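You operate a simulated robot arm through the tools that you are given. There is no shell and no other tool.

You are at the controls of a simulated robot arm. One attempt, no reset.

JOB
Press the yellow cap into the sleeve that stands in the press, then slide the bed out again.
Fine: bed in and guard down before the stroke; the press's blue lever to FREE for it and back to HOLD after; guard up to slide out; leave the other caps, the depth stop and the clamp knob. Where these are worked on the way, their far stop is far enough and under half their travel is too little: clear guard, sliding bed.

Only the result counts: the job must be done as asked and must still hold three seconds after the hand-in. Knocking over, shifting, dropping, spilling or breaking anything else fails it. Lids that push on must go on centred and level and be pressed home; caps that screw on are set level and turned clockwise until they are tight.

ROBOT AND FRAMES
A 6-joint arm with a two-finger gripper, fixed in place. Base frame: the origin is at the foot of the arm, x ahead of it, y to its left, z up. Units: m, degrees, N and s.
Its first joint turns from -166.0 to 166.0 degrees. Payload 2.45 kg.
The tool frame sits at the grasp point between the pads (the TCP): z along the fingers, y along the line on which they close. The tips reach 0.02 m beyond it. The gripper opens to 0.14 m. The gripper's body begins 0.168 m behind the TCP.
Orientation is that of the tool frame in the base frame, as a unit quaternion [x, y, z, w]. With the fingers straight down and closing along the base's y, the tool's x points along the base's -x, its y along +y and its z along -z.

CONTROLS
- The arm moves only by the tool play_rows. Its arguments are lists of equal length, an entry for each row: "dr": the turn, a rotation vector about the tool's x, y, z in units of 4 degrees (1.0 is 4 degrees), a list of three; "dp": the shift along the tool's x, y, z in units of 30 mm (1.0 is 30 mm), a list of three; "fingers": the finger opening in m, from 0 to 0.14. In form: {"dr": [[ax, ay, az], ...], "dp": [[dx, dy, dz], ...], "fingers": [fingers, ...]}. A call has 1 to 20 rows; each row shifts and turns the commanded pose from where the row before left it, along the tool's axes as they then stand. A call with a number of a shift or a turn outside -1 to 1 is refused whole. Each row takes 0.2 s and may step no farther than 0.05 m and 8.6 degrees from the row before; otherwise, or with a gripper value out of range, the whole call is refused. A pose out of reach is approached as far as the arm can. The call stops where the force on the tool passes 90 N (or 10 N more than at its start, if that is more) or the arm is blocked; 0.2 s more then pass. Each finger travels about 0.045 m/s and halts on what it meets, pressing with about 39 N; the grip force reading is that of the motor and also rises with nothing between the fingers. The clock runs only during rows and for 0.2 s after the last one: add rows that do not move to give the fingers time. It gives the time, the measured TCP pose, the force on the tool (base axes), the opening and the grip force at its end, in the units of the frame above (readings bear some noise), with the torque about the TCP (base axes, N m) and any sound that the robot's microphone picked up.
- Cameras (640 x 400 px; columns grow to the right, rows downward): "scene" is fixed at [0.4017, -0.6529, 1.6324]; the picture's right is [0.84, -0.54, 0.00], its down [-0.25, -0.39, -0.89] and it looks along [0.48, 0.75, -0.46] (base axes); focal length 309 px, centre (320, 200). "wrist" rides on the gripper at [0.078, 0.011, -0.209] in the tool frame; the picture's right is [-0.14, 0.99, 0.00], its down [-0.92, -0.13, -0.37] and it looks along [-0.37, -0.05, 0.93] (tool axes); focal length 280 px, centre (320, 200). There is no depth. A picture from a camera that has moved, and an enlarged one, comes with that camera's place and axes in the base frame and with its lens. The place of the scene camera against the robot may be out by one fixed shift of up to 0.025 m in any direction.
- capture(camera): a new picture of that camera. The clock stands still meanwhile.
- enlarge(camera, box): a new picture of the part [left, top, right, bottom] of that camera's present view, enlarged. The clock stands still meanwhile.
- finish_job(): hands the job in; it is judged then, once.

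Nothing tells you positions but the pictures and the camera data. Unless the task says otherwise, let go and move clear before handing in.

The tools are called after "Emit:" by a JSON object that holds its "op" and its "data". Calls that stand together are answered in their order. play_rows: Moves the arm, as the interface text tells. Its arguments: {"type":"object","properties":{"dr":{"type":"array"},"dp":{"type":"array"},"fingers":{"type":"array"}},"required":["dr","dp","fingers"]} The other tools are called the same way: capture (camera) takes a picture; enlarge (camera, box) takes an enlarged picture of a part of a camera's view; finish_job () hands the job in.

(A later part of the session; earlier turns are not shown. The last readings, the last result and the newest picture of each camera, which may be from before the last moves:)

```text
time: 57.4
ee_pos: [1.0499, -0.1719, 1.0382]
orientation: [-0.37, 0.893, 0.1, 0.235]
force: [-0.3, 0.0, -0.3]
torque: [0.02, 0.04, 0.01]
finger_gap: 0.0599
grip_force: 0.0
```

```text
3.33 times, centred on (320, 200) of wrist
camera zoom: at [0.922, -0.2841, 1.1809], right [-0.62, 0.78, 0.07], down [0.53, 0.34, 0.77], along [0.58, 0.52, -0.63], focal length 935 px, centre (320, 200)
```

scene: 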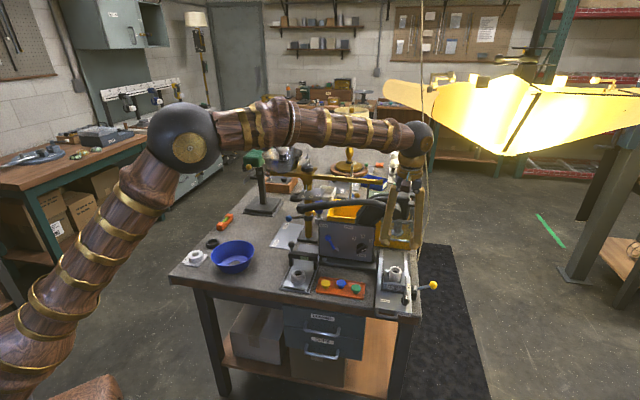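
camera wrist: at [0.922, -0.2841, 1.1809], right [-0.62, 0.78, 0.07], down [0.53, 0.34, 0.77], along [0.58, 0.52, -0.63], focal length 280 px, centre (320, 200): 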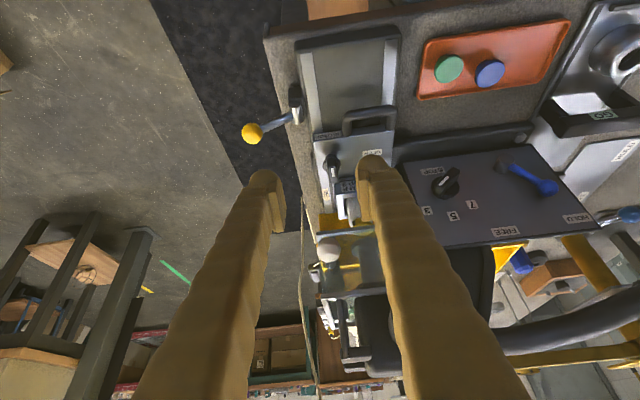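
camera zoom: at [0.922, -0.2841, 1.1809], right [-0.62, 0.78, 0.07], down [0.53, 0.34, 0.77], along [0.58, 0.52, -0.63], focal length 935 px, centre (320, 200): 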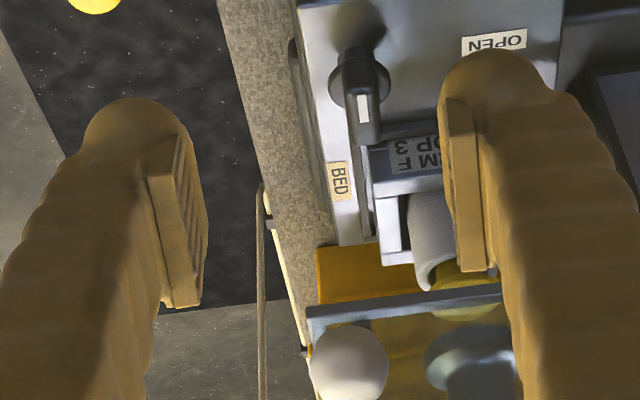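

Aligned with the ball. I'll advance about 85 mm so the pads straddle it.

Emit:
{"op": "play_rows", "data": {"dr": [[0, 0, 0], [0, 0, 0], [0, 0, 0], [0, 0, 0], [0, 0, 0]], "dp": [[-0.65, -0.011, 0.37], [-0.65, -0.011, 0.37], [-0.65, -0.011, 0.37], [-0.5, 0, 0.286], [0, 0, 0]], "fingers": [0.06, 0.06, 0.06, 0.06, 0.06]}}

Emit:
{"op": "enlarge", "data": {"camera": "wrist", "box": [240, 140, 400, 260]}}

Emit:
{"op": "enlarge", "data": {"camera": "scene", "box": [370, 190, 440, 260]}}

```text
time: 58.6
ee_pos: [1.1105, -0.1121, 1.0386]
orientation: [-0.369, 0.894, 0.1, 0.236]
force: [-0.1, -0.1, 0.5]
torque: [0.01, 0.0, 0.0]
finger_gap: 0.0601
grip_force: 0.1
```

```text
3.33 times, centred on (320, 200) of wrist
camera zoom: at [0.9827, -0.2255, 1.181], right [-0.62, 0.78, 0.07], down [0.53, 0.34, 0.78], along [0.58, 0.52, -0.63], focal length 935 px, centre (320, 200)
```

zoom: 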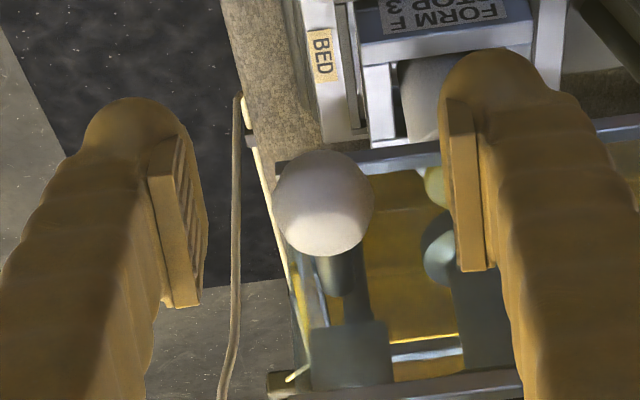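

```text
5.71 times, centred on (405, 225) of scene
camera zoom: at [0.4017, -0.6529, 1.6324], right [0.84, -0.54, 0.0], down [-0.25, -0.39, -0.89], along [0.48, 0.75, -0.46], focal length 1766 px, centre (-166, 57)
```

zoom: 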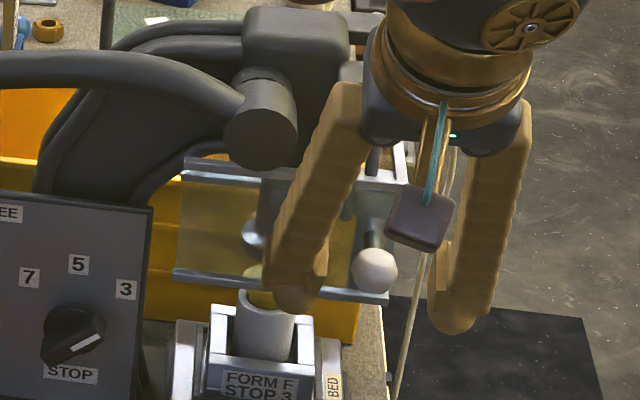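

The ball sits between the pads. Closing on it now.

Emit:
{"op": "play_rows", "data": {"dr": [[0, 0, 0], [0, 0, 0], [0, 0, 0], [0, 0, 0], [0, 0, 0]], "dp": [[0, 0, 0], [0, 0, 0], [0, 0, 0], [0, 0, 0], [0, 0, 0]], "fingers": [0.045, 0.03, 0.015, 0.015, 0.015]}}

Emit:
{"op": "enlarge", "data": {"camera": "wrist", "box": [240, 140, 400, 260]}}

```text
time: 59.8
ee_pos: [1.1113, -0.1127, 1.0368]
orientation: [-0.37, 0.893, 0.1, 0.235]
force: [8.7, -3.6, -1.6]
torque: [-0.05, 0.01, -0.09]
finger_gap: 0.0255
grip_force: 45.2
```

```text
3.33 times, centred on (320, 200) of wrist
camera zoom: at [0.9829, -0.2257, 1.1809], right [-0.62, 0.78, 0.07], down [0.53, 0.34, 0.78], along [0.58, 0.52, -0.63], focal length 935 px, centre (320, 200)
```

zoom: 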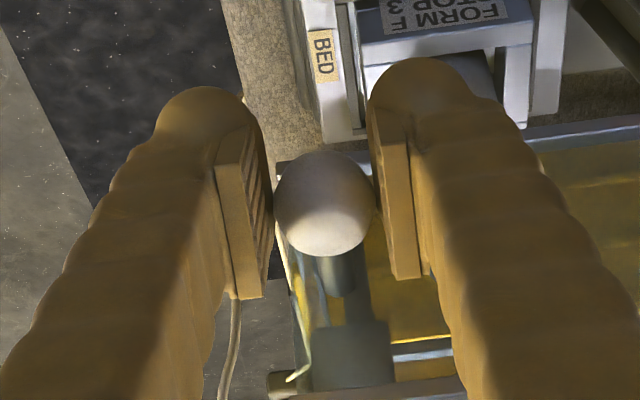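

I have the ball. I'll move straight down in small steps and watch the force.

Emit:
{"op": "play_rows", "data": {"dr": [[0, 0, 0], [0, 0, 0], [0, 0, 0], [0, 0, 0]], "dp": [[0.165, -0.0015, 0.289], [0.165, -0.0015, 0.289], [0.165, -0.0015, 0.289], [0, 0, 0]], "fingers": [0.015, 0.015, 0.015, 0.015]}}

Emit:
{"op": "enlarge", "data": {"camera": "scene", "box": [370, 190, 440, 260]}}

Emit:
{"op": "enlarge", "data": {"camera": "wrist", "box": [240, 140, 400, 260]}}

```text
time: 60.8
ee_pos: [1.112, -0.112, 1.0078]
orientation: [-0.369, 0.893, 0.1, 0.235]
force: [14.5, -9.5, -1.3]
torque: [-0.05, -0.03, -0.16]
finger_gap: 0.0253
grip_force: 44.9
```

```text
5.71 times, centred on (405, 225) of scene
camera zoom: at [0.4017, -0.6529, 1.6324], right [0.84, -0.54, 0.0], down [-0.25, -0.39, -0.89], along [0.48, 0.75, -0.46], focal length 1766 px, centre (-166, 57)
```

zoom: 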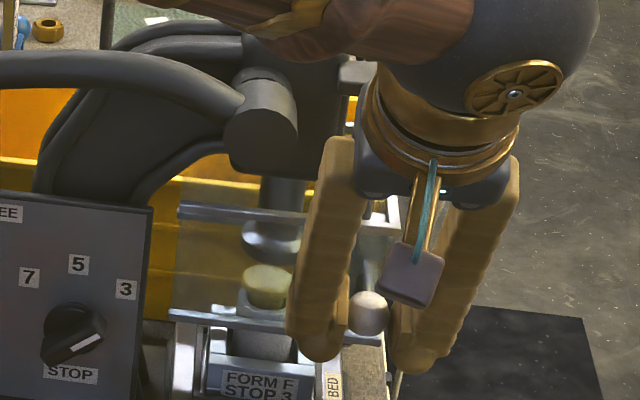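

```text
3.33 times, centred on (320, 200) of wrist
camera zoom: at [0.9829, -0.2256, 1.1506], right [-0.62, 0.79, 0.07], down [0.53, 0.34, 0.77], along [0.58, 0.51, -0.63], focal length 935 px, centre (320, 200)
```

zoom: 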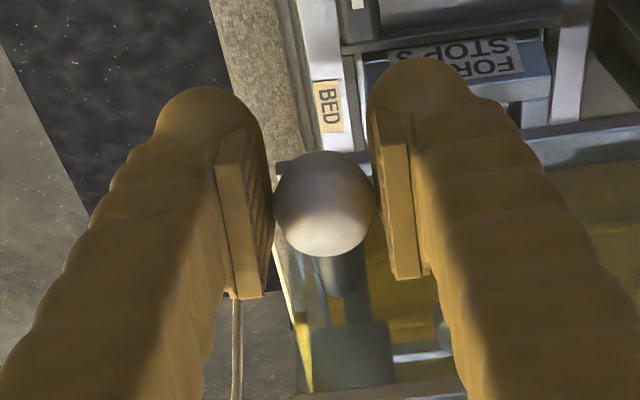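

The guard is following down freely. Let me check the arm's clearance above the press before going lower.

Emit:
{"op": "capture", "data": {"camera": "scene"}}

Emit:
{"op": "enlarge", "data": {"camera": "scene", "box": [280, 90, 450, 260]}}

Emit:
{"op": "capture", "data": {"camera": "wrist"}}

```text
taken
```

scene: 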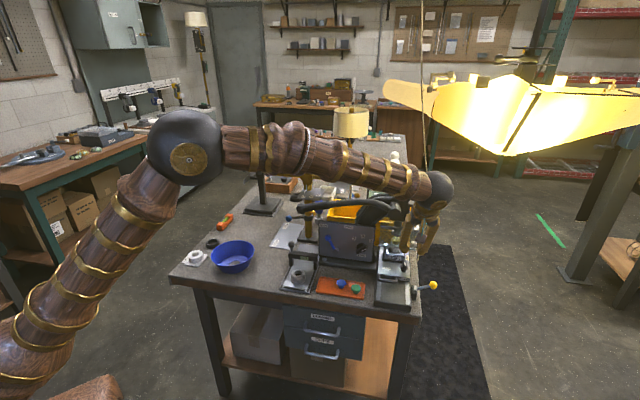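

```text
2.35 times, centred on (365, 175) of scene
camera zoom: at [0.4017, -0.6529, 1.6324], right [0.84, -0.54, 0.0], down [-0.25, -0.39, -0.89], along [0.48, 0.75, -0.46], focal length 727 px, centre (214, 259)
```

zoom: 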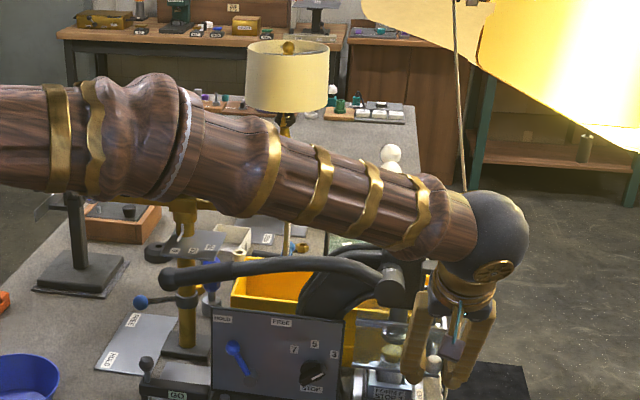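

```text
taken
camera wrist: at [0.9829, -0.2256, 1.1506], right [-0.62, 0.79, 0.07], down [0.53, 0.34, 0.77], along [0.58, 0.51, -0.63], focal length 280 px, centre (320, 200)
```

wrist: 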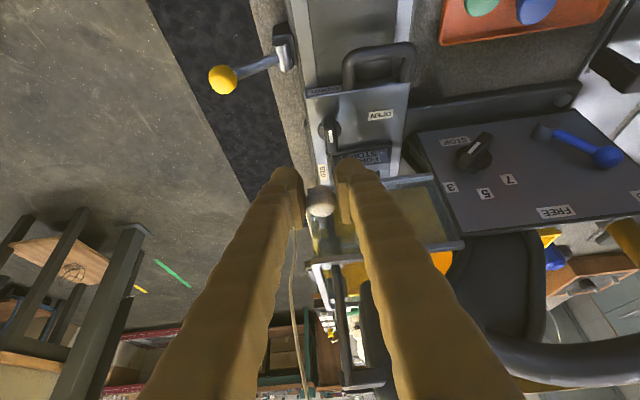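

The arm stays well in front of and above the press, so I'll keep lowering with a slight sideways correction.

Emit:
{"op": "play_rows", "data": {"dr": [[0, 0, 0], [0, 0, 0], [0, 0, 0], [0, 0, 0]], "dp": [[0.165, -0.03, 0.289], [0.165, -0.0015, 0.289], [0.165, -0.0015, 0.289], [0, 0, 0]], "fingers": [0.015, 0.015, 0.015, 0.015]}}

Emit:
{"op": "enlarge", "data": {"camera": "scene", "box": [370, 190, 440, 260]}}

```text
time: 61.8
ee_pos: [1.1113, -0.1118, 0.9769]
orientation: [-0.37, 0.894, 0.099, 0.235]
force: [0.9, -2.0, -1.3]
torque: [0.06, -0.09, 0.02]
finger_gap: 0.0252
grip_force: 44.9
```

```text
5.71 times, centred on (405, 225) of scene
camera zoom: at [0.4017, -0.6529, 1.6324], right [0.84, -0.54, 0.0], down [-0.25, -0.39, -0.89], along [0.48, 0.75, -0.46], focal length 1766 px, centre (-166, 57)
```

zoom: 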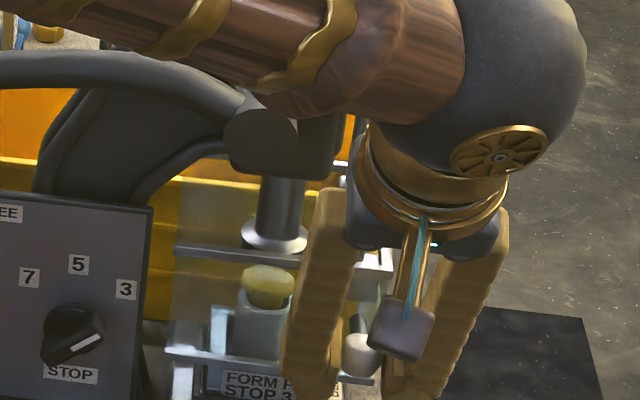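

The guard is about 60 mm down, but the left finger is now right above the clamp knob on the bed, at r ≈ 0.845 and b ≈ 0.716. I'll let go of the ball, rise clear, and push it the rest of the way from above with closed fingers.

Emit:
{"op": "play_rows", "data": {"dr": [[0, 0, 0], [0, 0, 0], [0, 0, 0], [0, 0, 0]], "dp": [[0, 0, 0], [0, 0, 0], [0, 0, 0], [0, 0, 0]], "fingers": [0.03, 0.045, 0.05, 0.05]}}

Emit:
{"op": "enlarge", "data": {"camera": "wrist", "box": [220, 100, 420, 260]}}

Emit:
{"op": "enlarge", "data": {"camera": "scene", "box": [370, 200, 440, 270]}}

```text
time: 62.8
ee_pos: [1.11, -0.1114, 0.9768]
orientation: [-0.37, 0.893, 0.1, 0.235]
force: [0.1, 0.6, -0.3]
torque: [0.0, 0.01, -0.02]
finger_gap: 0.0501
grip_force: 0.0
```

```text
2.50 times, centred on (320, 180) of wrist
camera zoom: at [0.9832, -0.226, 1.1209], right [-0.62, 0.78, 0.07], down [0.53, 0.34, 0.77], along [0.58, 0.52, -0.63], focal length 701 px, centre (320, 250)
```

zoom: 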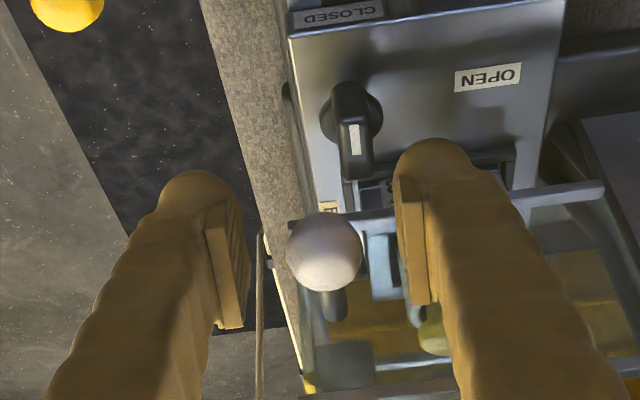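

```text
5.71 times, centred on (405, 235) of scene
camera zoom: at [0.4017, -0.6529, 1.6324], right [0.84, -0.54, 0.0], down [-0.25, -0.39, -0.89], along [0.48, 0.75, -0.46], focal length 1766 px, centre (-166, 0)
```

zoom: 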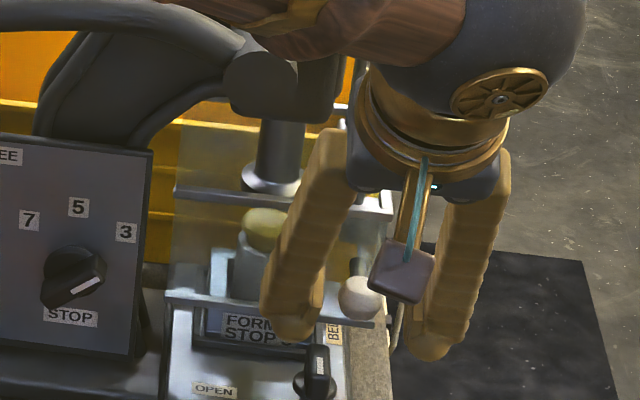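

The guard stays where I left it. I'll rise above the ball and close the fingers.

Emit:
{"op": "play_rows", "data": {"dr": [[0, 0, 0], [0, 0, 0], [0, 0, 0], [0, 0, 0], [0, 0, 0], [0, 0, 0], [0, 0, 0], [0, 0, 0]], "dp": [[-0.303, 0, -0.53], [-0.303, 0, -0.53], [-0.303, 0, -0.53], [0, 0, 0], [0, 0, 0], [0, 0, 0], [0, 0, 0], [0, 0, 0]], "fingers": [0.05, 0.05, 0.05, 0.03, 0.01, 0, 0, 0]}}

Emit:
{"op": "enlarge", "data": {"camera": "wrist", "box": [220, 100, 420, 260]}}

Emit:
{"op": "enlarge", "data": {"camera": "scene", "box": [370, 200, 440, 270]}}

```text
time: 64.6
ee_pos: [1.1101, -0.1112, 1.0322]
orientation: [-0.37, 0.893, 0.1, 0.235]
force: [0.3, -0.4, 0.1]
torque: [-0.02, 0.03, 0.03]
finger_gap: 0.0004
grip_force: 29.5
```

```text
2.50 times, centred on (320, 180) of wrist
camera zoom: at [0.983, -0.2258, 1.1761], right [-0.62, 0.78, 0.07], down [0.53, 0.34, 0.77], along [0.58, 0.52, -0.63], focal length 701 px, centre (320, 250)
```

zoom: 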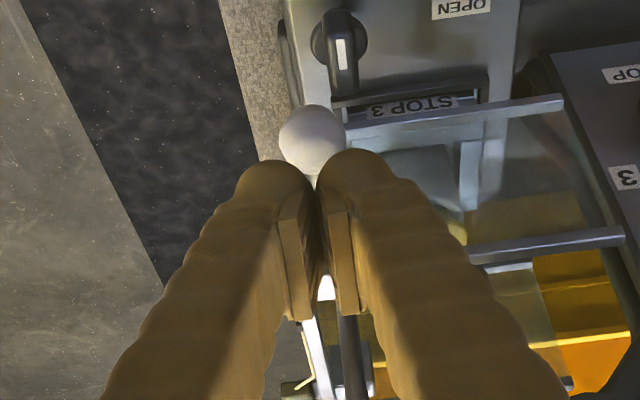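

```text
5.71 times, centred on (405, 235) of scene
camera zoom: at [0.4017, -0.6529, 1.6324], right [0.84, -0.54, 0.0], down [-0.25, -0.39, -0.89], along [0.48, 0.75, -0.46], focal length 1766 px, centre (-166, 0)
```

zoom: 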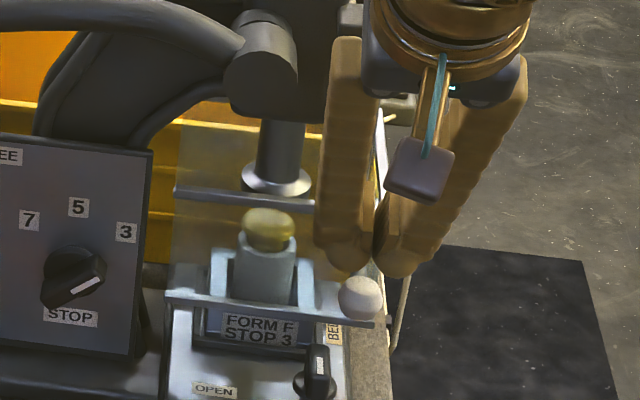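

Emit:
{"op": "play_rows", "data": {"dr": [[0, 0, 0], [0, 0, 0], [0, 0, 0], [0, 0, 0], [0, 0, 0], [0, 0, 0], [0, 0, 0]], "dp": [[0, -0.14, 0], [0.0825, 0, 0.1445], [0.0825, 0, 0.1445], [0.0825, 0, 0.1445], [0.0825, 0, 0.1445], [0.0825, 0, 0.1445], [0, 0, 0]], "fingers": [0, 0, 0, 0, 0, 0, 0]}}

Emit:
{"op": "enlarge", "data": {"camera": "scene", "box": [370, 200, 440, 270]}}

```text
time: 66.2
ee_pos: [1.1142, -0.1167, 1.0065]
orientation: [-0.371, 0.893, 0.1, 0.235]
force: [-0.6, 0.6, -0.2]
torque: [0.02, 0.02, -0.04]
finger_gap: 0.0
grip_force: 29.9
```

```text
5.71 times, centred on (405, 235) of scene
camera zoom: at [0.4017, -0.6529, 1.6324], right [0.84, -0.54, 0.0], down [-0.25, -0.39, -0.89], along [0.48, 0.75, -0.46], focal length 1766 px, centre (-166, 0)
```

zoom: 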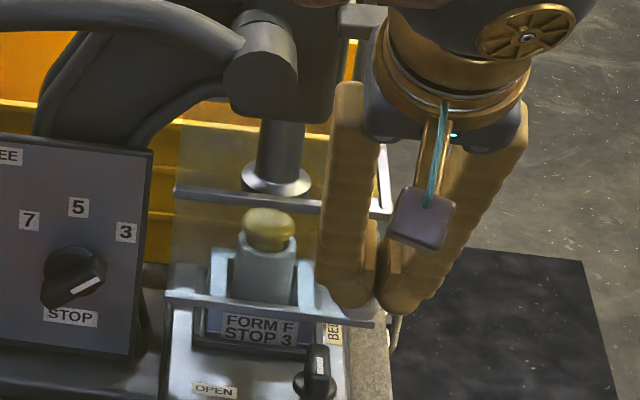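

Emit:
{"op": "play_rows", "data": {"dr": [[0, 0, 0], [0, 0, 0], [0, 0, 0], [0, 0, 0], [0, 0, 0]], "dp": [[0.0825, 0.06, 0.1445], [0.0825, 0, 0.1445], [0.0825, 0, 0.1445], [0.0825, 0, 0.1445], [0, 0, 0]], "fingers": [0, 0, 0, 0, 0]}}

Emit:
{"op": "enlarge", "data": {"camera": "scene", "box": [370, 200, 440, 270]}}

Emit:
{"op": "enlarge", "data": {"camera": "wrist", "box": [220, 100, 420, 260]}}

```text
time: 67.4
ee_pos: [1.1141, -0.1141, 0.9886]
orientation: [-0.369, 0.894, 0.1, 0.235]
force: [0.4, -0.5, -0.4]
torque: [0.0, -0.01, -0.03]
finger_gap: 0.0001
grip_force: 29.2
```

```text
5.71 times, centred on (405, 235) of scene
camera zoom: at [0.4017, -0.6529, 1.6324], right [0.84, -0.54, 0.0], down [-0.25, -0.39, -0.89], along [0.48, 0.75, -0.46], focal length 1766 px, centre (-166, 0)
```

zoom: 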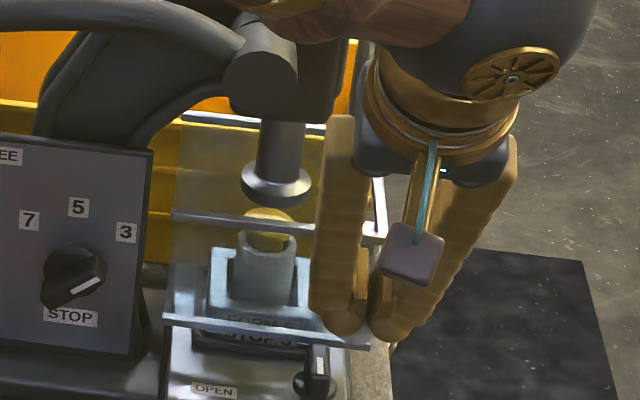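

```text
2.50 times, centred on (320, 180) of wrist
camera zoom: at [0.9844, -0.2281, 1.1312], right [-0.62, 0.78, 0.07], down [0.53, 0.34, 0.78], along [0.58, 0.52, -0.63], focal length 701 px, centre (320, 250)
```

zoom: 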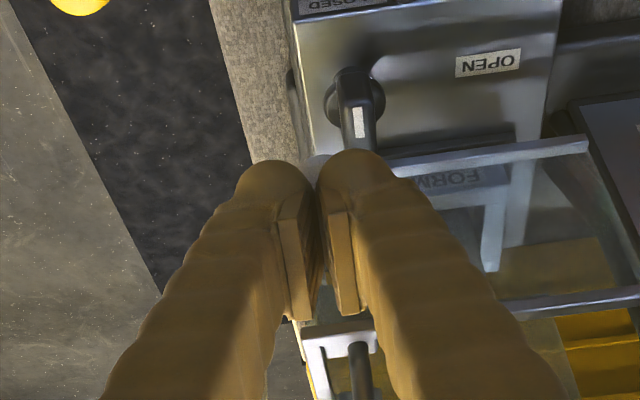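

The guard is moving down with the push. I'll shift 5 mm right for more clearance from the clamp knob and continue down in small steps.

Emit:
{"op": "play_rows", "data": {"dr": [[0, 0, 0], [0, 0, 0], [0, 0, 0], [0, 0, 0], [0, 0, 0]], "dp": [[0, -0.16, 0], [0.0825, 0, 0.1445], [0.0825, 0, 0.1445], [0.0825, 0, 0.1445], [0, 0, 0]], "fingers": [0, 0, 0, 0, 0]}}

Emit:
{"op": "enlarge", "data": {"camera": "scene", "box": [370, 200, 440, 270]}}

Emit:
{"op": "enlarge", "data": {"camera": "wrist", "box": [220, 100, 420, 260]}}

```text
time: 68.6
ee_pos: [1.1165, -0.1176, 0.9724]
orientation: [-0.37, 0.893, 0.1, 0.236]
force: [-0.4, -0.4, -0.1]
torque: [0.03, 0.02, 0.01]
finger_gap: 0.0
grip_force: 29.2
```

```text
5.71 times, centred on (405, 235) of scene
camera zoom: at [0.4017, -0.6529, 1.6324], right [0.84, -0.54, 0.0], down [-0.25, -0.39, -0.89], along [0.48, 0.75, -0.46], focal length 1766 px, centre (-166, 0)
```

zoom: 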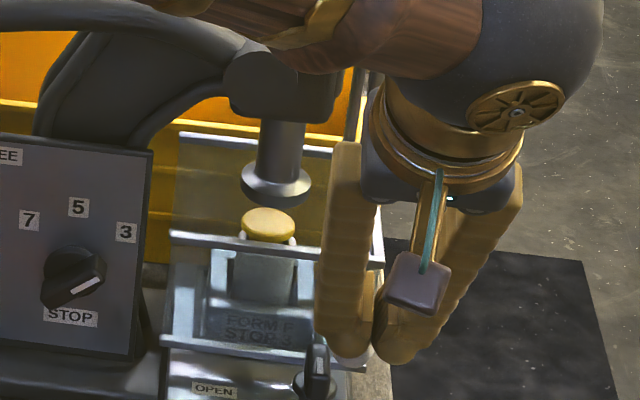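

```text
2.50 times, centred on (320, 180) of wrist
camera zoom: at [0.9877, -0.232, 1.1161], right [-0.62, 0.78, 0.07], down [0.53, 0.34, 0.78], along [0.58, 0.52, -0.63], focal length 701 px, centre (320, 250)
```

zoom: 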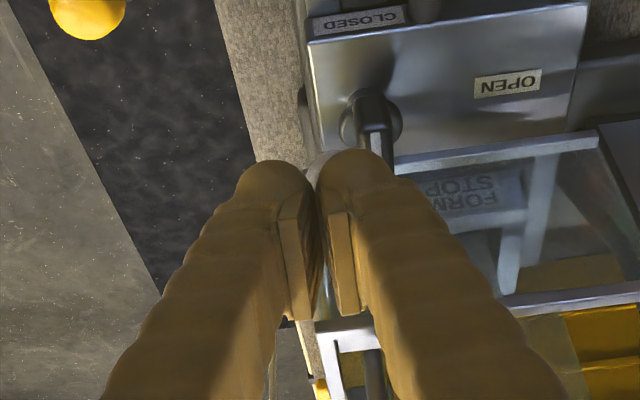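

Emit:
{"op": "play_rows", "data": {"dr": [[0, 0, 0], [0, 0, 0], [0, 0, 0]], "dp": [[0.066, -0.05, 0.1156], [0.066, 0, 0.1156], [0, 0, 0]], "fingers": [0, 0, 0]}}

Emit:
{"op": "enlarge", "data": {"camera": "scene", "box": [370, 200, 440, 270]}}

Emit:
{"op": "enlarge", "data": {"camera": "wrist", "box": [280, 120, 400, 220]}}

```text
time: 69.4
ee_pos: [1.118, -0.1188, 0.9698]
orientation: [-0.37, 0.893, 0.098, 0.239]
force: [-16.1, -2.2, 63.1]
torque: [0.62, 0.5, 0.19]
finger_gap: 0.0
grip_force: 28.6
```

```text
5.71 times, centred on (405, 235) of scene
camera zoom: at [0.4017, -0.6529, 1.6324], right [0.84, -0.54, 0.0], down [-0.25, -0.39, -0.89], along [0.48, 0.75, -0.46], focal length 1766 px, centre (-166, 0)
```

zoom: 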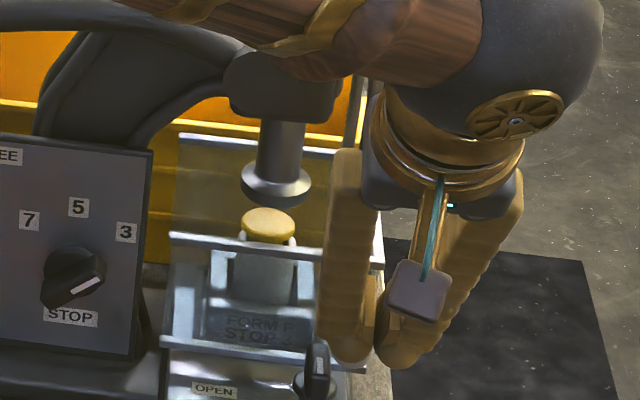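

```text
4.00 times, centred on (340, 170) of wrist
camera zoom: at [0.9879, -0.2331, 1.1126], right [-0.62, 0.79, 0.07], down [0.53, 0.34, 0.78], along [0.59, 0.51, -0.62], focal length 1122 px, centre (240, 320)
```

zoom: 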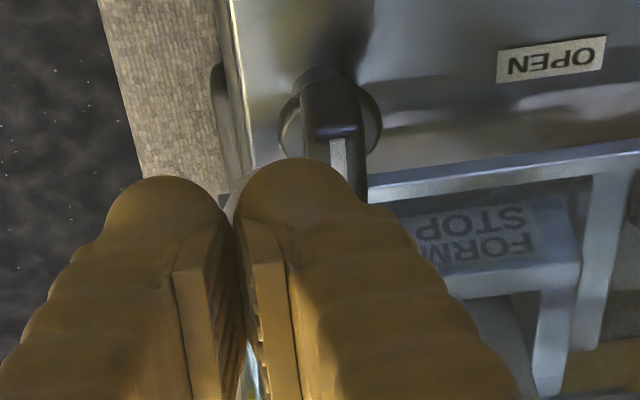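

A 63 N stop with the contact on the ball top means the guard is fully down after about 98 mm of travel. Next is the press's blue lever: its ball is near (0.947, 0.147, 0.953), the pivot is near z 0.892, and it swings about 48° right to FREE. I'll rise, back out and move left in front of the panel.

Emit:
{"op": "play_rows", "data": {"dr": [[0, 0, 0], [0, 0, 0], [0, 0, 0], [0, 0, 0], [0, 0, 0], [0, 0, 0], [0, 0, 0], [0, 0, 0], [0, 0, 0], [0, 0, 0], [0, 0, 0], [0, 0, 0], [0, 0, 0], [0, 0, 0], [0, 0, 0], [0, 0, 0], [0, 0, 0]], "dp": [[-0.495, 0, -0.867], [-0.495, 0, -0.867], [0.867, 0, -0.495], [0.867, 0, -0.495], [0.867, 0, -0.495], [0.867, 0, -0.495], [0, 0.93, 0], [0, 0.93, 0], [0, 0.93, 0], [0, 0.93, 0], [0, 0.93, 0], [0, 0.93, 0], [0, 0.93, 0], [0, 0.93, 0], [0, 0.93, 0], [0, 0.93, 0], [0, 0.93, 0]], "fingers": [0, 0, 0, 0, 0, 0, 0.02, 0.04, 0.06, 0.08, 0.1, 0.12, 0.14, 0.14, 0.14, 0.14, 0.14]}}

Emit:
{"op": "capture", "data": {"camera": "wrist"}}

Emit:
{"op": "enlarge", "data": {"camera": "wrist", "box": [230, 150, 430, 310]}}

Emit:
{"op": "enlarge", "data": {"camera": "scene", "box": [280, 170, 440, 300]}}

```text
time: 73.0
ee_pos: [0.8151, 0.0149, 1.0261]
orientation: [-0.37, 0.893, 0.1, 0.234]
force: [0.5, 0.3, 0.1]
torque: [0.0, 0.04, 0.02]
finger_gap: 0.14
grip_force: 0.0
```

```text
taken
camera wrist: at [0.6873, -0.0992, 1.1698], right [-0.62, 0.78, 0.07], down [0.53, 0.34, 0.77], along [0.58, 0.52, -0.63], focal length 280 px, centre (320, 200)
```

wrist: 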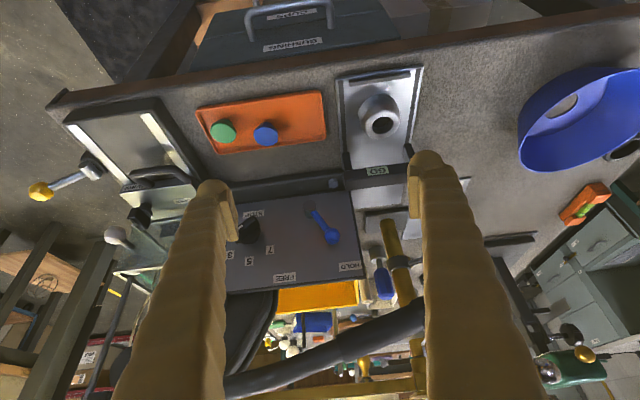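

```text
2.50 times, centred on (330, 230) of wrist
camera zoom: at [0.6873, -0.0992, 1.1698], right [-0.62, 0.78, 0.07], down [0.53, 0.34, 0.77], along [0.58, 0.52, -0.63], focal length 701 px, centre (295, 125)
```

zoom: 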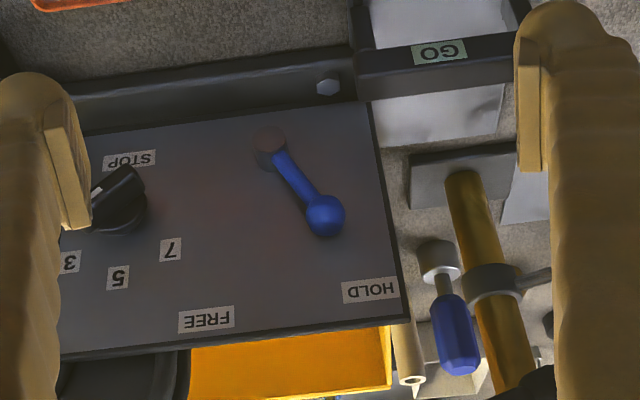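

```text
3.08 times, centred on (360, 235) of scene
camera zoom: at [0.4017, -0.6529, 1.6324], right [0.84, -0.54, 0.0], down [-0.25, -0.39, -0.89], along [0.48, 0.75, -0.46], focal length 951 px, centre (197, 92)
```

zoom: 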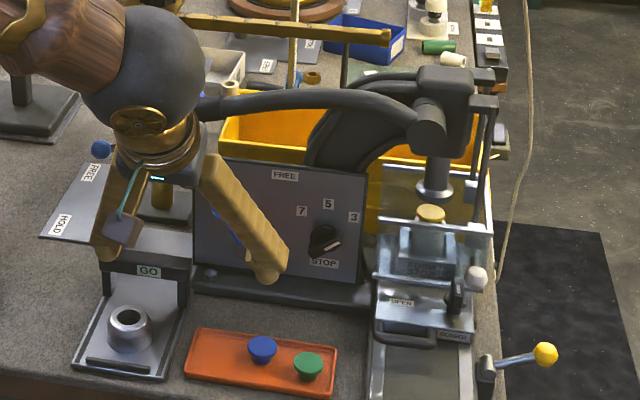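

The guard is fully down and the capped sleeve stands under the ram. The lever ball is near r 0.566, z 0.956, right below the press handle. I'll tilt to 45° so the fingers slide in under the handle, then approach the ball from the front.

Emit:
{"op": "play_rows", "data": {"dr": [[0, -0.94, 0], [0, -0.94, 0], [0, -0.94, 0], [0, -0.94, 0], [0, 0, 0], [0, 0, 0], [0, 0, 0], [0, 0, 0], [0, 0, 0], [0, 0, 0]], "dp": [[0, 0, 0], [0, 0, 0], [0, 0, 0], [0, 0, 0], [-0.155, 0, 0.816], [-0.155, 0, 0.816], [-0.155, 0, 0.816], [-0.155, 0, 0.816], [-0.155, 0, 0.816], [0, 0, 0]], "fingers": [0.12, 0.1, 0.08, 0.06, 0.055, 0.055, 0.055, 0.055, 0.055, 0.055]}}

Emit:
{"op": "capture", "data": {"camera": "wrist"}}

Emit:
{"op": "enlarge", "data": {"camera": "wrist", "box": [240, 140, 400, 260]}}

Emit:
{"op": "enlarge", "data": {"camera": "scene", "box": [280, 170, 440, 300]}}

```text
time: 75.2
ee_pos: [0.888, 0.0865, 0.9551]
orientation: [-0.353, 0.855, 0.147, 0.351]
force: [0.8, -0.4, -0.4]
torque: [0.01, 0.02, -0.01]
finger_gap: 0.0552
grip_force: 0.0
```

```text
taken
camera wrist: at [0.7369, -0.0494, 1.0492], right [-0.63, 0.77, 0.1], down [0.37, 0.19, 0.91], along [0.68, 0.61, -0.4], focal length 280 px, centre (320, 200)
```

wrist: 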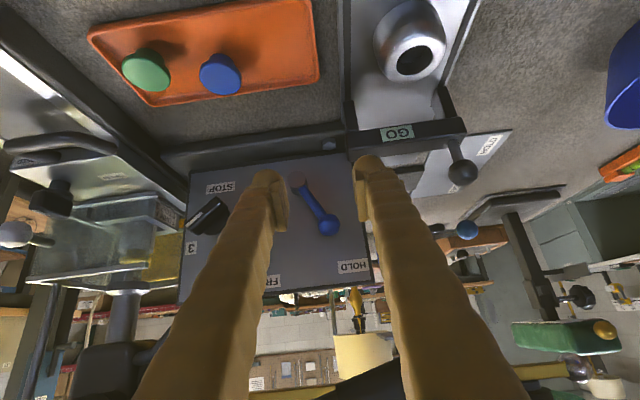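

```text
3.33 times, centred on (320, 200) of wrist
camera zoom: at [0.7369, -0.0494, 1.0492], right [-0.63, 0.77, 0.1], down [0.37, 0.19, 0.91], along [0.68, 0.61, -0.4], focal length 935 px, centre (320, 200)
```

zoom: 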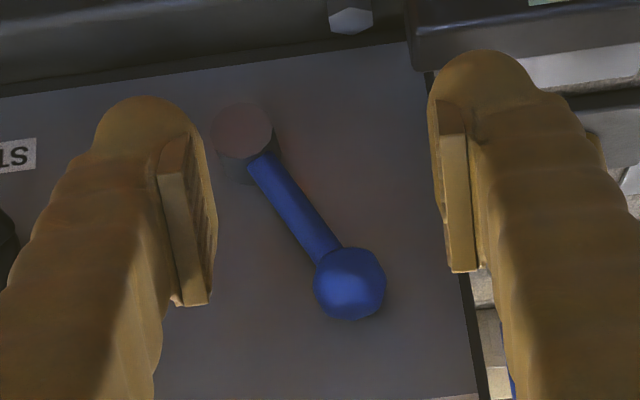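

```text
3.08 times, centred on (360, 235) of scene
camera zoom: at [0.4017, -0.6529, 1.6324], right [0.84, -0.54, 0.0], down [-0.25, -0.39, -0.89], along [0.48, 0.75, -0.46], focal length 951 px, centre (197, 92)
```

zoom: 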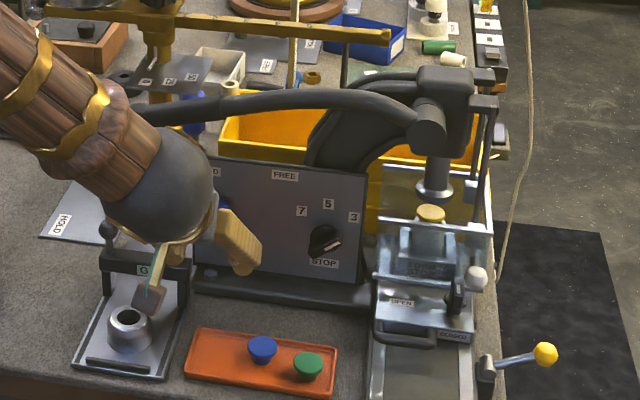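

The ball is straight ahead. Advancing 63 mm so the fingers straddle it without touching the panel.

Emit:
{"op": "play_rows", "data": {"dr": [[0, 0, 0], [0, 0, 0], [0, 0, 0], [0, 0, 0]], "dp": [[-0.5, 0, 0.495], [-0.5, 0, 0.495], [-0.49, 0, 0.485], [0, 0, 0]], "fingers": [0.055, 0.055, 0.055, 0.055]}}

Emit:
{"op": "enlarge", "data": {"camera": "wrist", "box": [240, 120, 400, 260]}}

Emit:
{"op": "enlarge", "data": {"camera": "scene", "box": [280, 170, 400, 280]}}

```text
time: 76.2
ee_pos: [0.9323, 0.1321, 0.9544]
orientation: [-0.353, 0.856, 0.146, 0.349]
force: [1.1, -0.1, 1.2]
torque: [0.01, 0.03, -0.02]
finger_gap: 0.0549
grip_force: 0.1
```

```text
2.86 times, centred on (320, 190) of wrist
camera zoom: at [0.7818, -0.0046, 1.0494], right [-0.63, 0.77, 0.1], down [0.37, 0.19, 0.91], along [0.68, 0.61, -0.41], focal length 801 px, centre (320, 229)
```

zoom: 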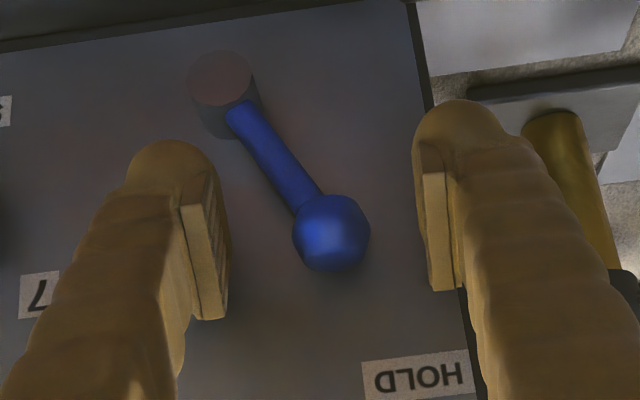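

```text
3.64 times, centred on (340, 225) of scene
camera zoom: at [0.4017, -0.6529, 1.6324], right [0.84, -0.54, 0.0], down [-0.25, -0.39, -0.89], along [0.48, 0.75, -0.46], focal length 1124 px, centre (247, 109)
```

zoom: 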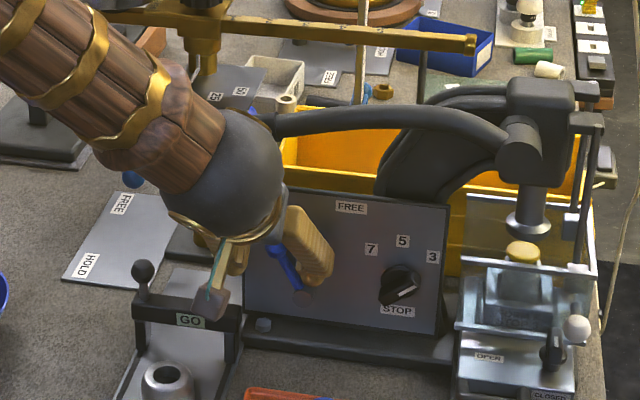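

The ball is centred between the fingers. I'll narrow the opening to 35 mm so the right finger stays clear of the depth-stop knob, then push right toward FREE.

Emit:
{"op": "play_rows", "data": {"dr": [[0, 0, 0], [0, 0, 0], [0, 0, 0], [0, 0, 0], [0, 0, 0], [0, 0, 0], [0, 0, 0], [0, 0, 0], [0, 0, 0], [0, 0, 0]], "dp": [[0, 0, 0], [0, 0, 0], [0, 0, 0], [0, -0.167, 0], [0, -0.167, 0], [0, -0.167, 0], [0, -0.167, 0], [0, -0.167, 0], [0, -0.167, 0], [0, 0, 0]], "fingers": [0.045, 0.035, 0.035, 0.035, 0.035, 0.035, 0.035, 0.035, 0.035, 0.035]}}

Emit:
{"op": "enlarge", "data": {"camera": "wrist", "box": [240, 120, 400, 260]}}

```text
time: 78.4
ee_pos: [0.954, 0.1113, 0.9558]
orientation: [-0.353, 0.855, 0.147, 0.35]
force: [0.4, 1.1, 0.1]
torque: [0.0, -0.02, 0.01]
finger_gap: 0.035
grip_force: 0.1
```

```text
2.86 times, centred on (320, 190) of wrist
camera zoom: at [0.8028, -0.0262, 1.0494], right [-0.63, 0.77, 0.1], down [0.37, 0.19, 0.91], along [0.68, 0.61, -0.41], focal length 801 px, centre (320, 229)
```

zoom: 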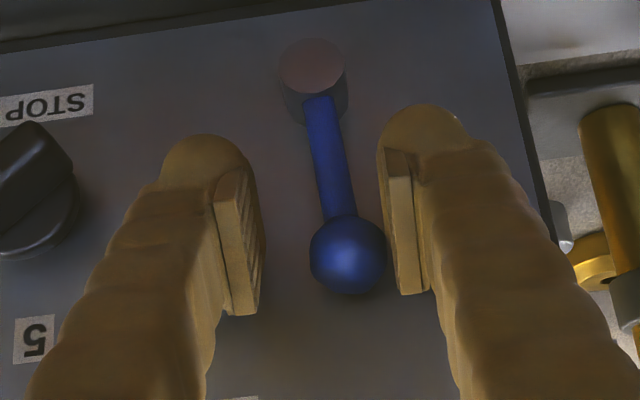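

The lever follows the push. Continuing toward FREE.

Emit:
{"op": "play_rows", "data": {"dr": [[0, 0, 0], [0, 0, 0], [0, 0, 0], [0, 0, 0], [0, 0, 0], [0, 0, 0]], "dp": [[0, -0.167, 0], [0, -0.167, 0], [0, -0.167, 0], [0, -0.167, 0], [0, -0.15, 0], [0, 0, 0]], "fingers": [0.035, 0.035, 0.035, 0.035, 0.035, 0.035]}}

Emit:
{"op": "enlarge", "data": {"camera": "wrist", "box": [240, 120, 400, 260]}}

Emit:
{"op": "enlarge", "data": {"camera": "scene", "box": [300, 190, 400, 270]}}

```text
time: 79.8
ee_pos: [0.9712, 0.0924, 0.9546]
orientation: [-0.354, 0.855, 0.147, 0.35]
force: [0.9, 0.4, 0.0]
torque: [-0.02, 0.01, 0.04]
finger_gap: 0.0349
grip_force: 0.0
```

```text
2.86 times, centred on (320, 190) of wrist
camera zoom: at [0.8207, -0.0433, 1.0493], right [-0.63, 0.77, 0.1], down [0.37, 0.19, 0.91], along [0.68, 0.61, -0.4], focal length 801 px, centre (320, 229)
```

zoom: 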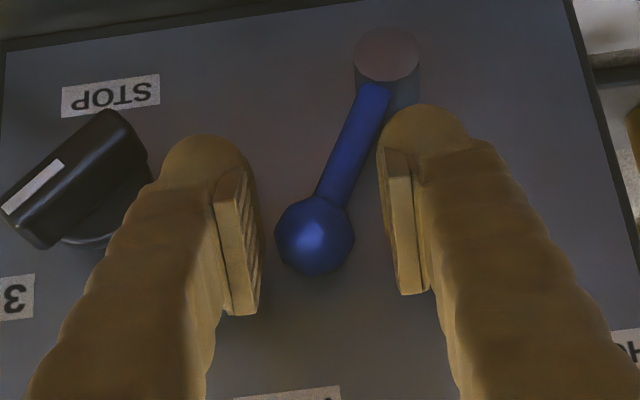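

```text
5.00 times, centred on (350, 230) of scene
camera zoom: at [0.4017, -0.6529, 1.6324], right [0.84, -0.54, 0.0], down [-0.25, -0.39, -0.89], along [0.48, 0.75, -0.46], focal length 1546 px, centre (170, 50)
```

zoom: 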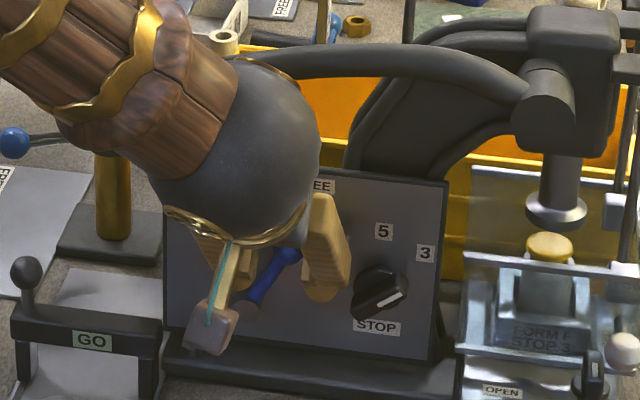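

The lever has swung past centre and now points at FREE, at about +25°. I'll nudge it gently to confirm it is on its stop.

Emit:
{"op": "play_rows", "data": {"dr": [[0, 0, 0], [0, 0, 0], [0, 0, 0], [0, 0, 0]], "dp": [[0, -0.167, 0], [0, -0.133, 0], [0, -0.08, 0], [0, 0, 0]], "fingers": [0.035, 0.035, 0.035, 0.035]}}

Emit:
{"op": "enlarge", "data": {"camera": "wrist", "box": [240, 120, 400, 260]}}

```text
time: 80.8
ee_pos: [0.9793, 0.0851, 0.954]
orientation: [-0.353, 0.855, 0.148, 0.35]
force: [-3.2, 1.5, -1.4]
torque: [-0.01, -0.04, 0.1]
finger_gap: 0.0372
grip_force: 1.8
```

```text
2.86 times, centred on (320, 190) of wrist
camera zoom: at [0.828, -0.0513, 1.0492], right [-0.63, 0.77, 0.1], down [0.37, 0.19, 0.91], along [0.68, 0.61, -0.41], focal length 801 px, centre (320, 229)
```

zoom: 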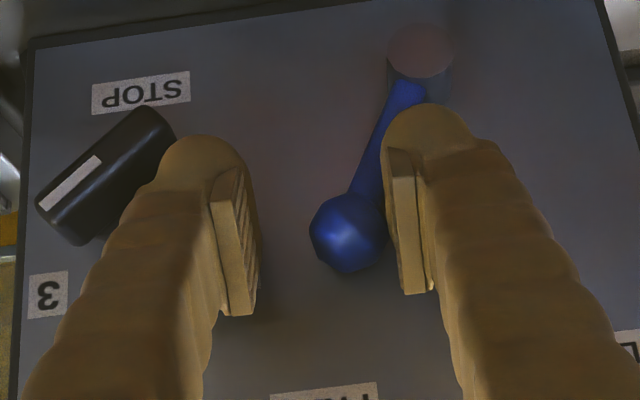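

The lever is against its FREE stop. I'll back off, retreat from the panel, rise and go vertical to look at the press handle from above.

Emit:
{"op": "play_rows", "data": {"dr": [[0, 0, 0], [0, 0, 0], [0, 0, 0], [0, 0, 0], [0, 0, 0], [0, 0, 0], [0, 0, 0], [0, 0, 0], [0, 0, 0], [0, 0, 0], [0, 0, 0], [0, 0, 0], [0, 0, 0], [0, 0, 0]], "dp": [[0, 0.22, 0], [0.79, 0, -0.78], [0.79, 0, -0.78], [0.79, 0, -0.78], [0.4, 0, -0.39], [-0.68, 0.5, -0.68], [-0.68, 0.5, -0.68], [-0.68, 0.5, -0.68], [-0.68, 0.5, -0.68], [-0.68, 0.5, -0.68], [-0.68, 0.5, -0.68], [-0.68, 0.5, -0.68], [-0.68, 0.5, -0.68], [0, 0, 0]], "fingers": [0.035, 0.035, 0.035, 0.035, 0.035, 0.035, 0.05, 0.07, 0.09, 0.11, 0.13, 0.14, 0.14, 0.14]}}

Emit:
{"op": "play_rows", "data": {"dr": [[0, 0.94, 0], [0, 0.94, 0], [0, 0.94, 0], [0, 0.94, 0], [0, 0.94, 0], [0, 0.94, 0], [0, 0.94, 0], [0, 0.94, 0], [0, 0.94, 0], [0, 0.94, 0], [0, 0.94, 0], [0, 0.84, 0], [0, 0, 0]], "dp": [[0, 0, 0], [0, 0, 0], [0, 0, 0], [0, 0, 0], [0, 0, 0], [0, 0, 0], [0, 0, 0], [0, 0, 0], [0, 0, 0], [0, 0, 0], [0, 0, 0], [0, 0, 0], [0, 0, 0]], "fingers": [0.14, 0.14, 0.14, 0.14, 0.14, 0.14, 0.14, 0.14, 0.14, 0.14, 0.14, 0.14, 0.14]}}

Emit:
{"op": "capture", "data": {"camera": "wrist"}}

Emit:
{"op": "enlarge", "data": {"camera": "scene", "box": [270, 160, 430, 290]}}

```text
time: 83.8
ee_pos: [0.8099, 0.0925, 1.1856]
orientation: [-0.354, 0.855, 0.147, 0.35]
force: [-0.5, 0.1, -0.1]
torque: [0.01, -0.02, 0.02]
finger_gap: 0.14
grip_force: 0.1
```

```text
time: 86.6
ee_pos: [0.8084, 0.0911, 1.1862]
orientation: [-0.382, 0.924, 0.001, -0.002]
force: [0.9, 0.2, 0.2]
torque: [-0.01, 0.01, 0.03]
finger_gap: 0.1399
grip_force: 0.0
```

```text
taken
camera wrist: at [0.7466, 0.0435, 1.3962], right [-0.6, 0.8, 0.0], down [0.74, 0.56, 0.37], along [0.29, 0.22, -0.93], focal length 280 px, centre (320, 200)
```

wrist: 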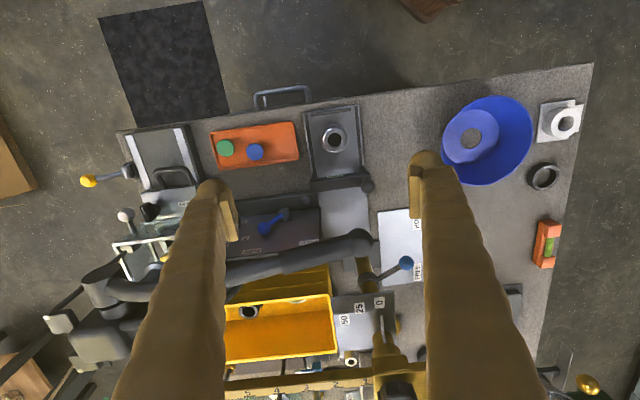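

```text
3.08 times, centred on (350, 225) of scene
camera zoom: at [0.4017, -0.6529, 1.6324], right [0.84, -0.54, 0.0], down [-0.25, -0.39, -0.89], along [0.48, 0.75, -0.46], focal length 951 px, centre (228, 123)
```

zoom: 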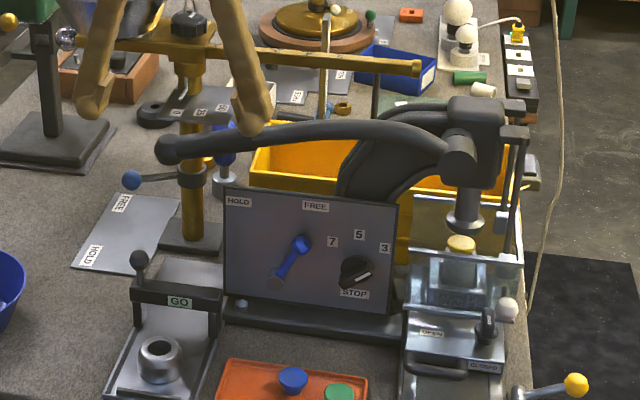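

The blue lever points to FREE. The press handle's end is near b 0.745, r 0.471, z 1.083, and it pivots at the hub (r 0.794, z 1.095). I'll close the fingers and place them just above the handle near its end.

Emit:
{"op": "play_rows", "data": {"dr": [[0, 0, 0], [0, 0, 0], [0, 0, 0], [0, 0, 0], [0, 0, 0], [0, 0, 0], [0, 0, 0], [0, 0, 0], [0, 0, 0]], "dp": [[-0.46, 0.0425, 0], [-0.46, 0.0425, 0], [-0.46, 0.0425, 0], [-0.46, 0.0425, 0], [-0.46, 0.0425, 0], [-0.46, 0.0425, 0], [-0.46, 0.0425, 0.6], [-0.45, 0.0425, 0.6], [0, 0, 0]], "fingers": [0, 0, 0, 0, 0, 0, 0, 0, 0]}}

Emit:
{"op": "capture", "data": {"camera": "wrist"}}

Emit:
{"op": "enlarge", "data": {"camera": "scene", "box": [280, 160, 400, 260]}}

```text
time: 88.6
ee_pos: [0.8787, 0.1764, 1.1497]
orientation: [-0.384, 0.924, 0.002, -0.002]
force: [-0.1, -0.1, 0.7]
torque: [0.0, -0.02, 0.01]
finger_gap: 0.0
grip_force: 29.5
```

```text
taken
camera wrist: at [0.8173, 0.1287, 1.3591], right [-0.6, 0.8, 0.0], down [0.74, 0.56, 0.37], along [0.29, 0.22, -0.93], focal length 280 px, centre (320, 200)
```

wrist: 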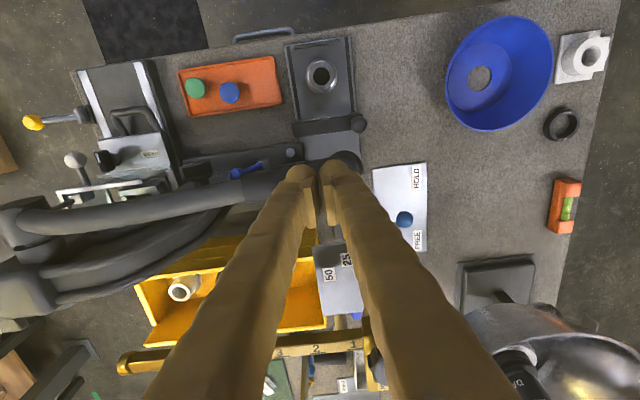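

```text
4.00 times, centred on (340, 210) of scene
camera zoom: at [0.4017, -0.6529, 1.6324], right [0.84, -0.54, 0.0], down [-0.25, -0.39, -0.89], along [0.48, 0.75, -0.46], focal length 1236 px, centre (240, 160)
```

zoom: 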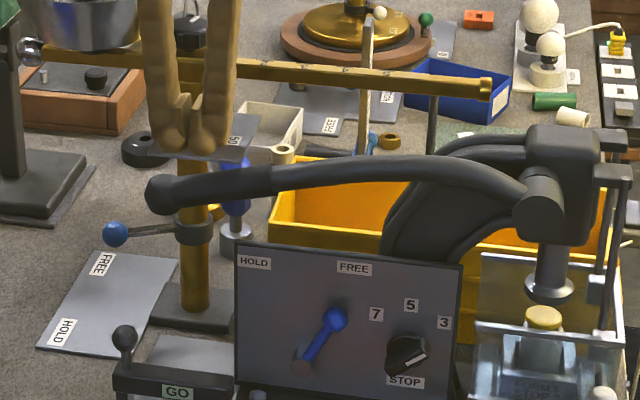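

The closed fingertips are right above the handle near its end. I'll descend to touch it.

Emit:
{"op": "play_rows", "data": {"dr": [[0, 0, 0], [0, 0, 0], [0, 0, 0], [0, 0, 0], [0, 0, 0], [0, 0, 0]], "dp": [[0, 0, 0.2], [0, 0, 0.2], [0, 0, 0.2], [0, 0, 0.2], [0, 0, 0.2], [0, 0, 0]], "fingers": [0, 0, 0, 0, 0, 0]}}

Emit:
{"op": "enlarge", "data": {"camera": "scene", "box": [280, 160, 400, 260]}}

```text
time: 90.0
ee_pos: [0.8796, 0.1763, 1.1233]
orientation: [-0.383, 0.924, 0.0, 0.002]
force: [-4.7, -4.2, 58.3]
torque: [-0.58, -0.46, -0.06]
finger_gap: 0.0
grip_force: 29.4
```

```text
4.00 times, centred on (340, 210) of scene
camera zoom: at [0.4017, -0.6529, 1.6324], right [0.84, -0.54, 0.0], down [-0.25, -0.39, -0.89], along [0.48, 0.75, -0.46], focal length 1236 px, centre (240, 160)
```

zoom: 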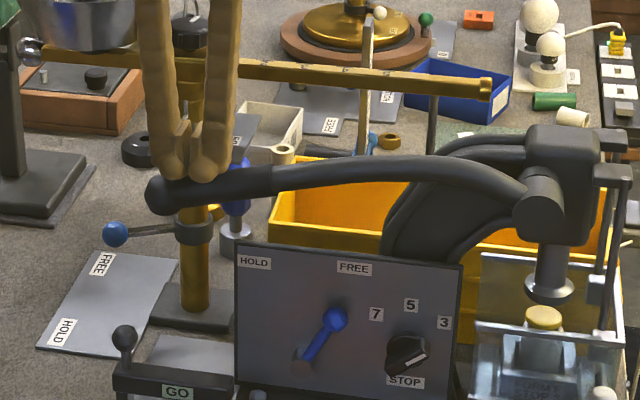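

I have contact at 58 N and the handle hasn't moved yet. I'll push a little further, following the arc.

Emit:
{"op": "play_rows", "data": {"dr": [[0, 0, 0], [0, 0, 0], [0, 0, 0]], "dp": [[0, 0, 0.03], [0, 0, 0.03], [0, 0, 0]], "fingers": [0, 0, 0]}}

```text
time: 90.6
ee_pos: [0.88, 0.1778, 1.1244]
orientation: [-0.382, 0.924, 0.001, 0.002]
force: [-5.7, 0.1, 17.5]
torque: [-0.19, -0.02, -0.03]
finger_gap: 0.0001
grip_force: 29.4
stopped in row 2: the force on the tool passed its limit at 93 N (the readings are from after the stop); the commanded pose is now the measured one
```

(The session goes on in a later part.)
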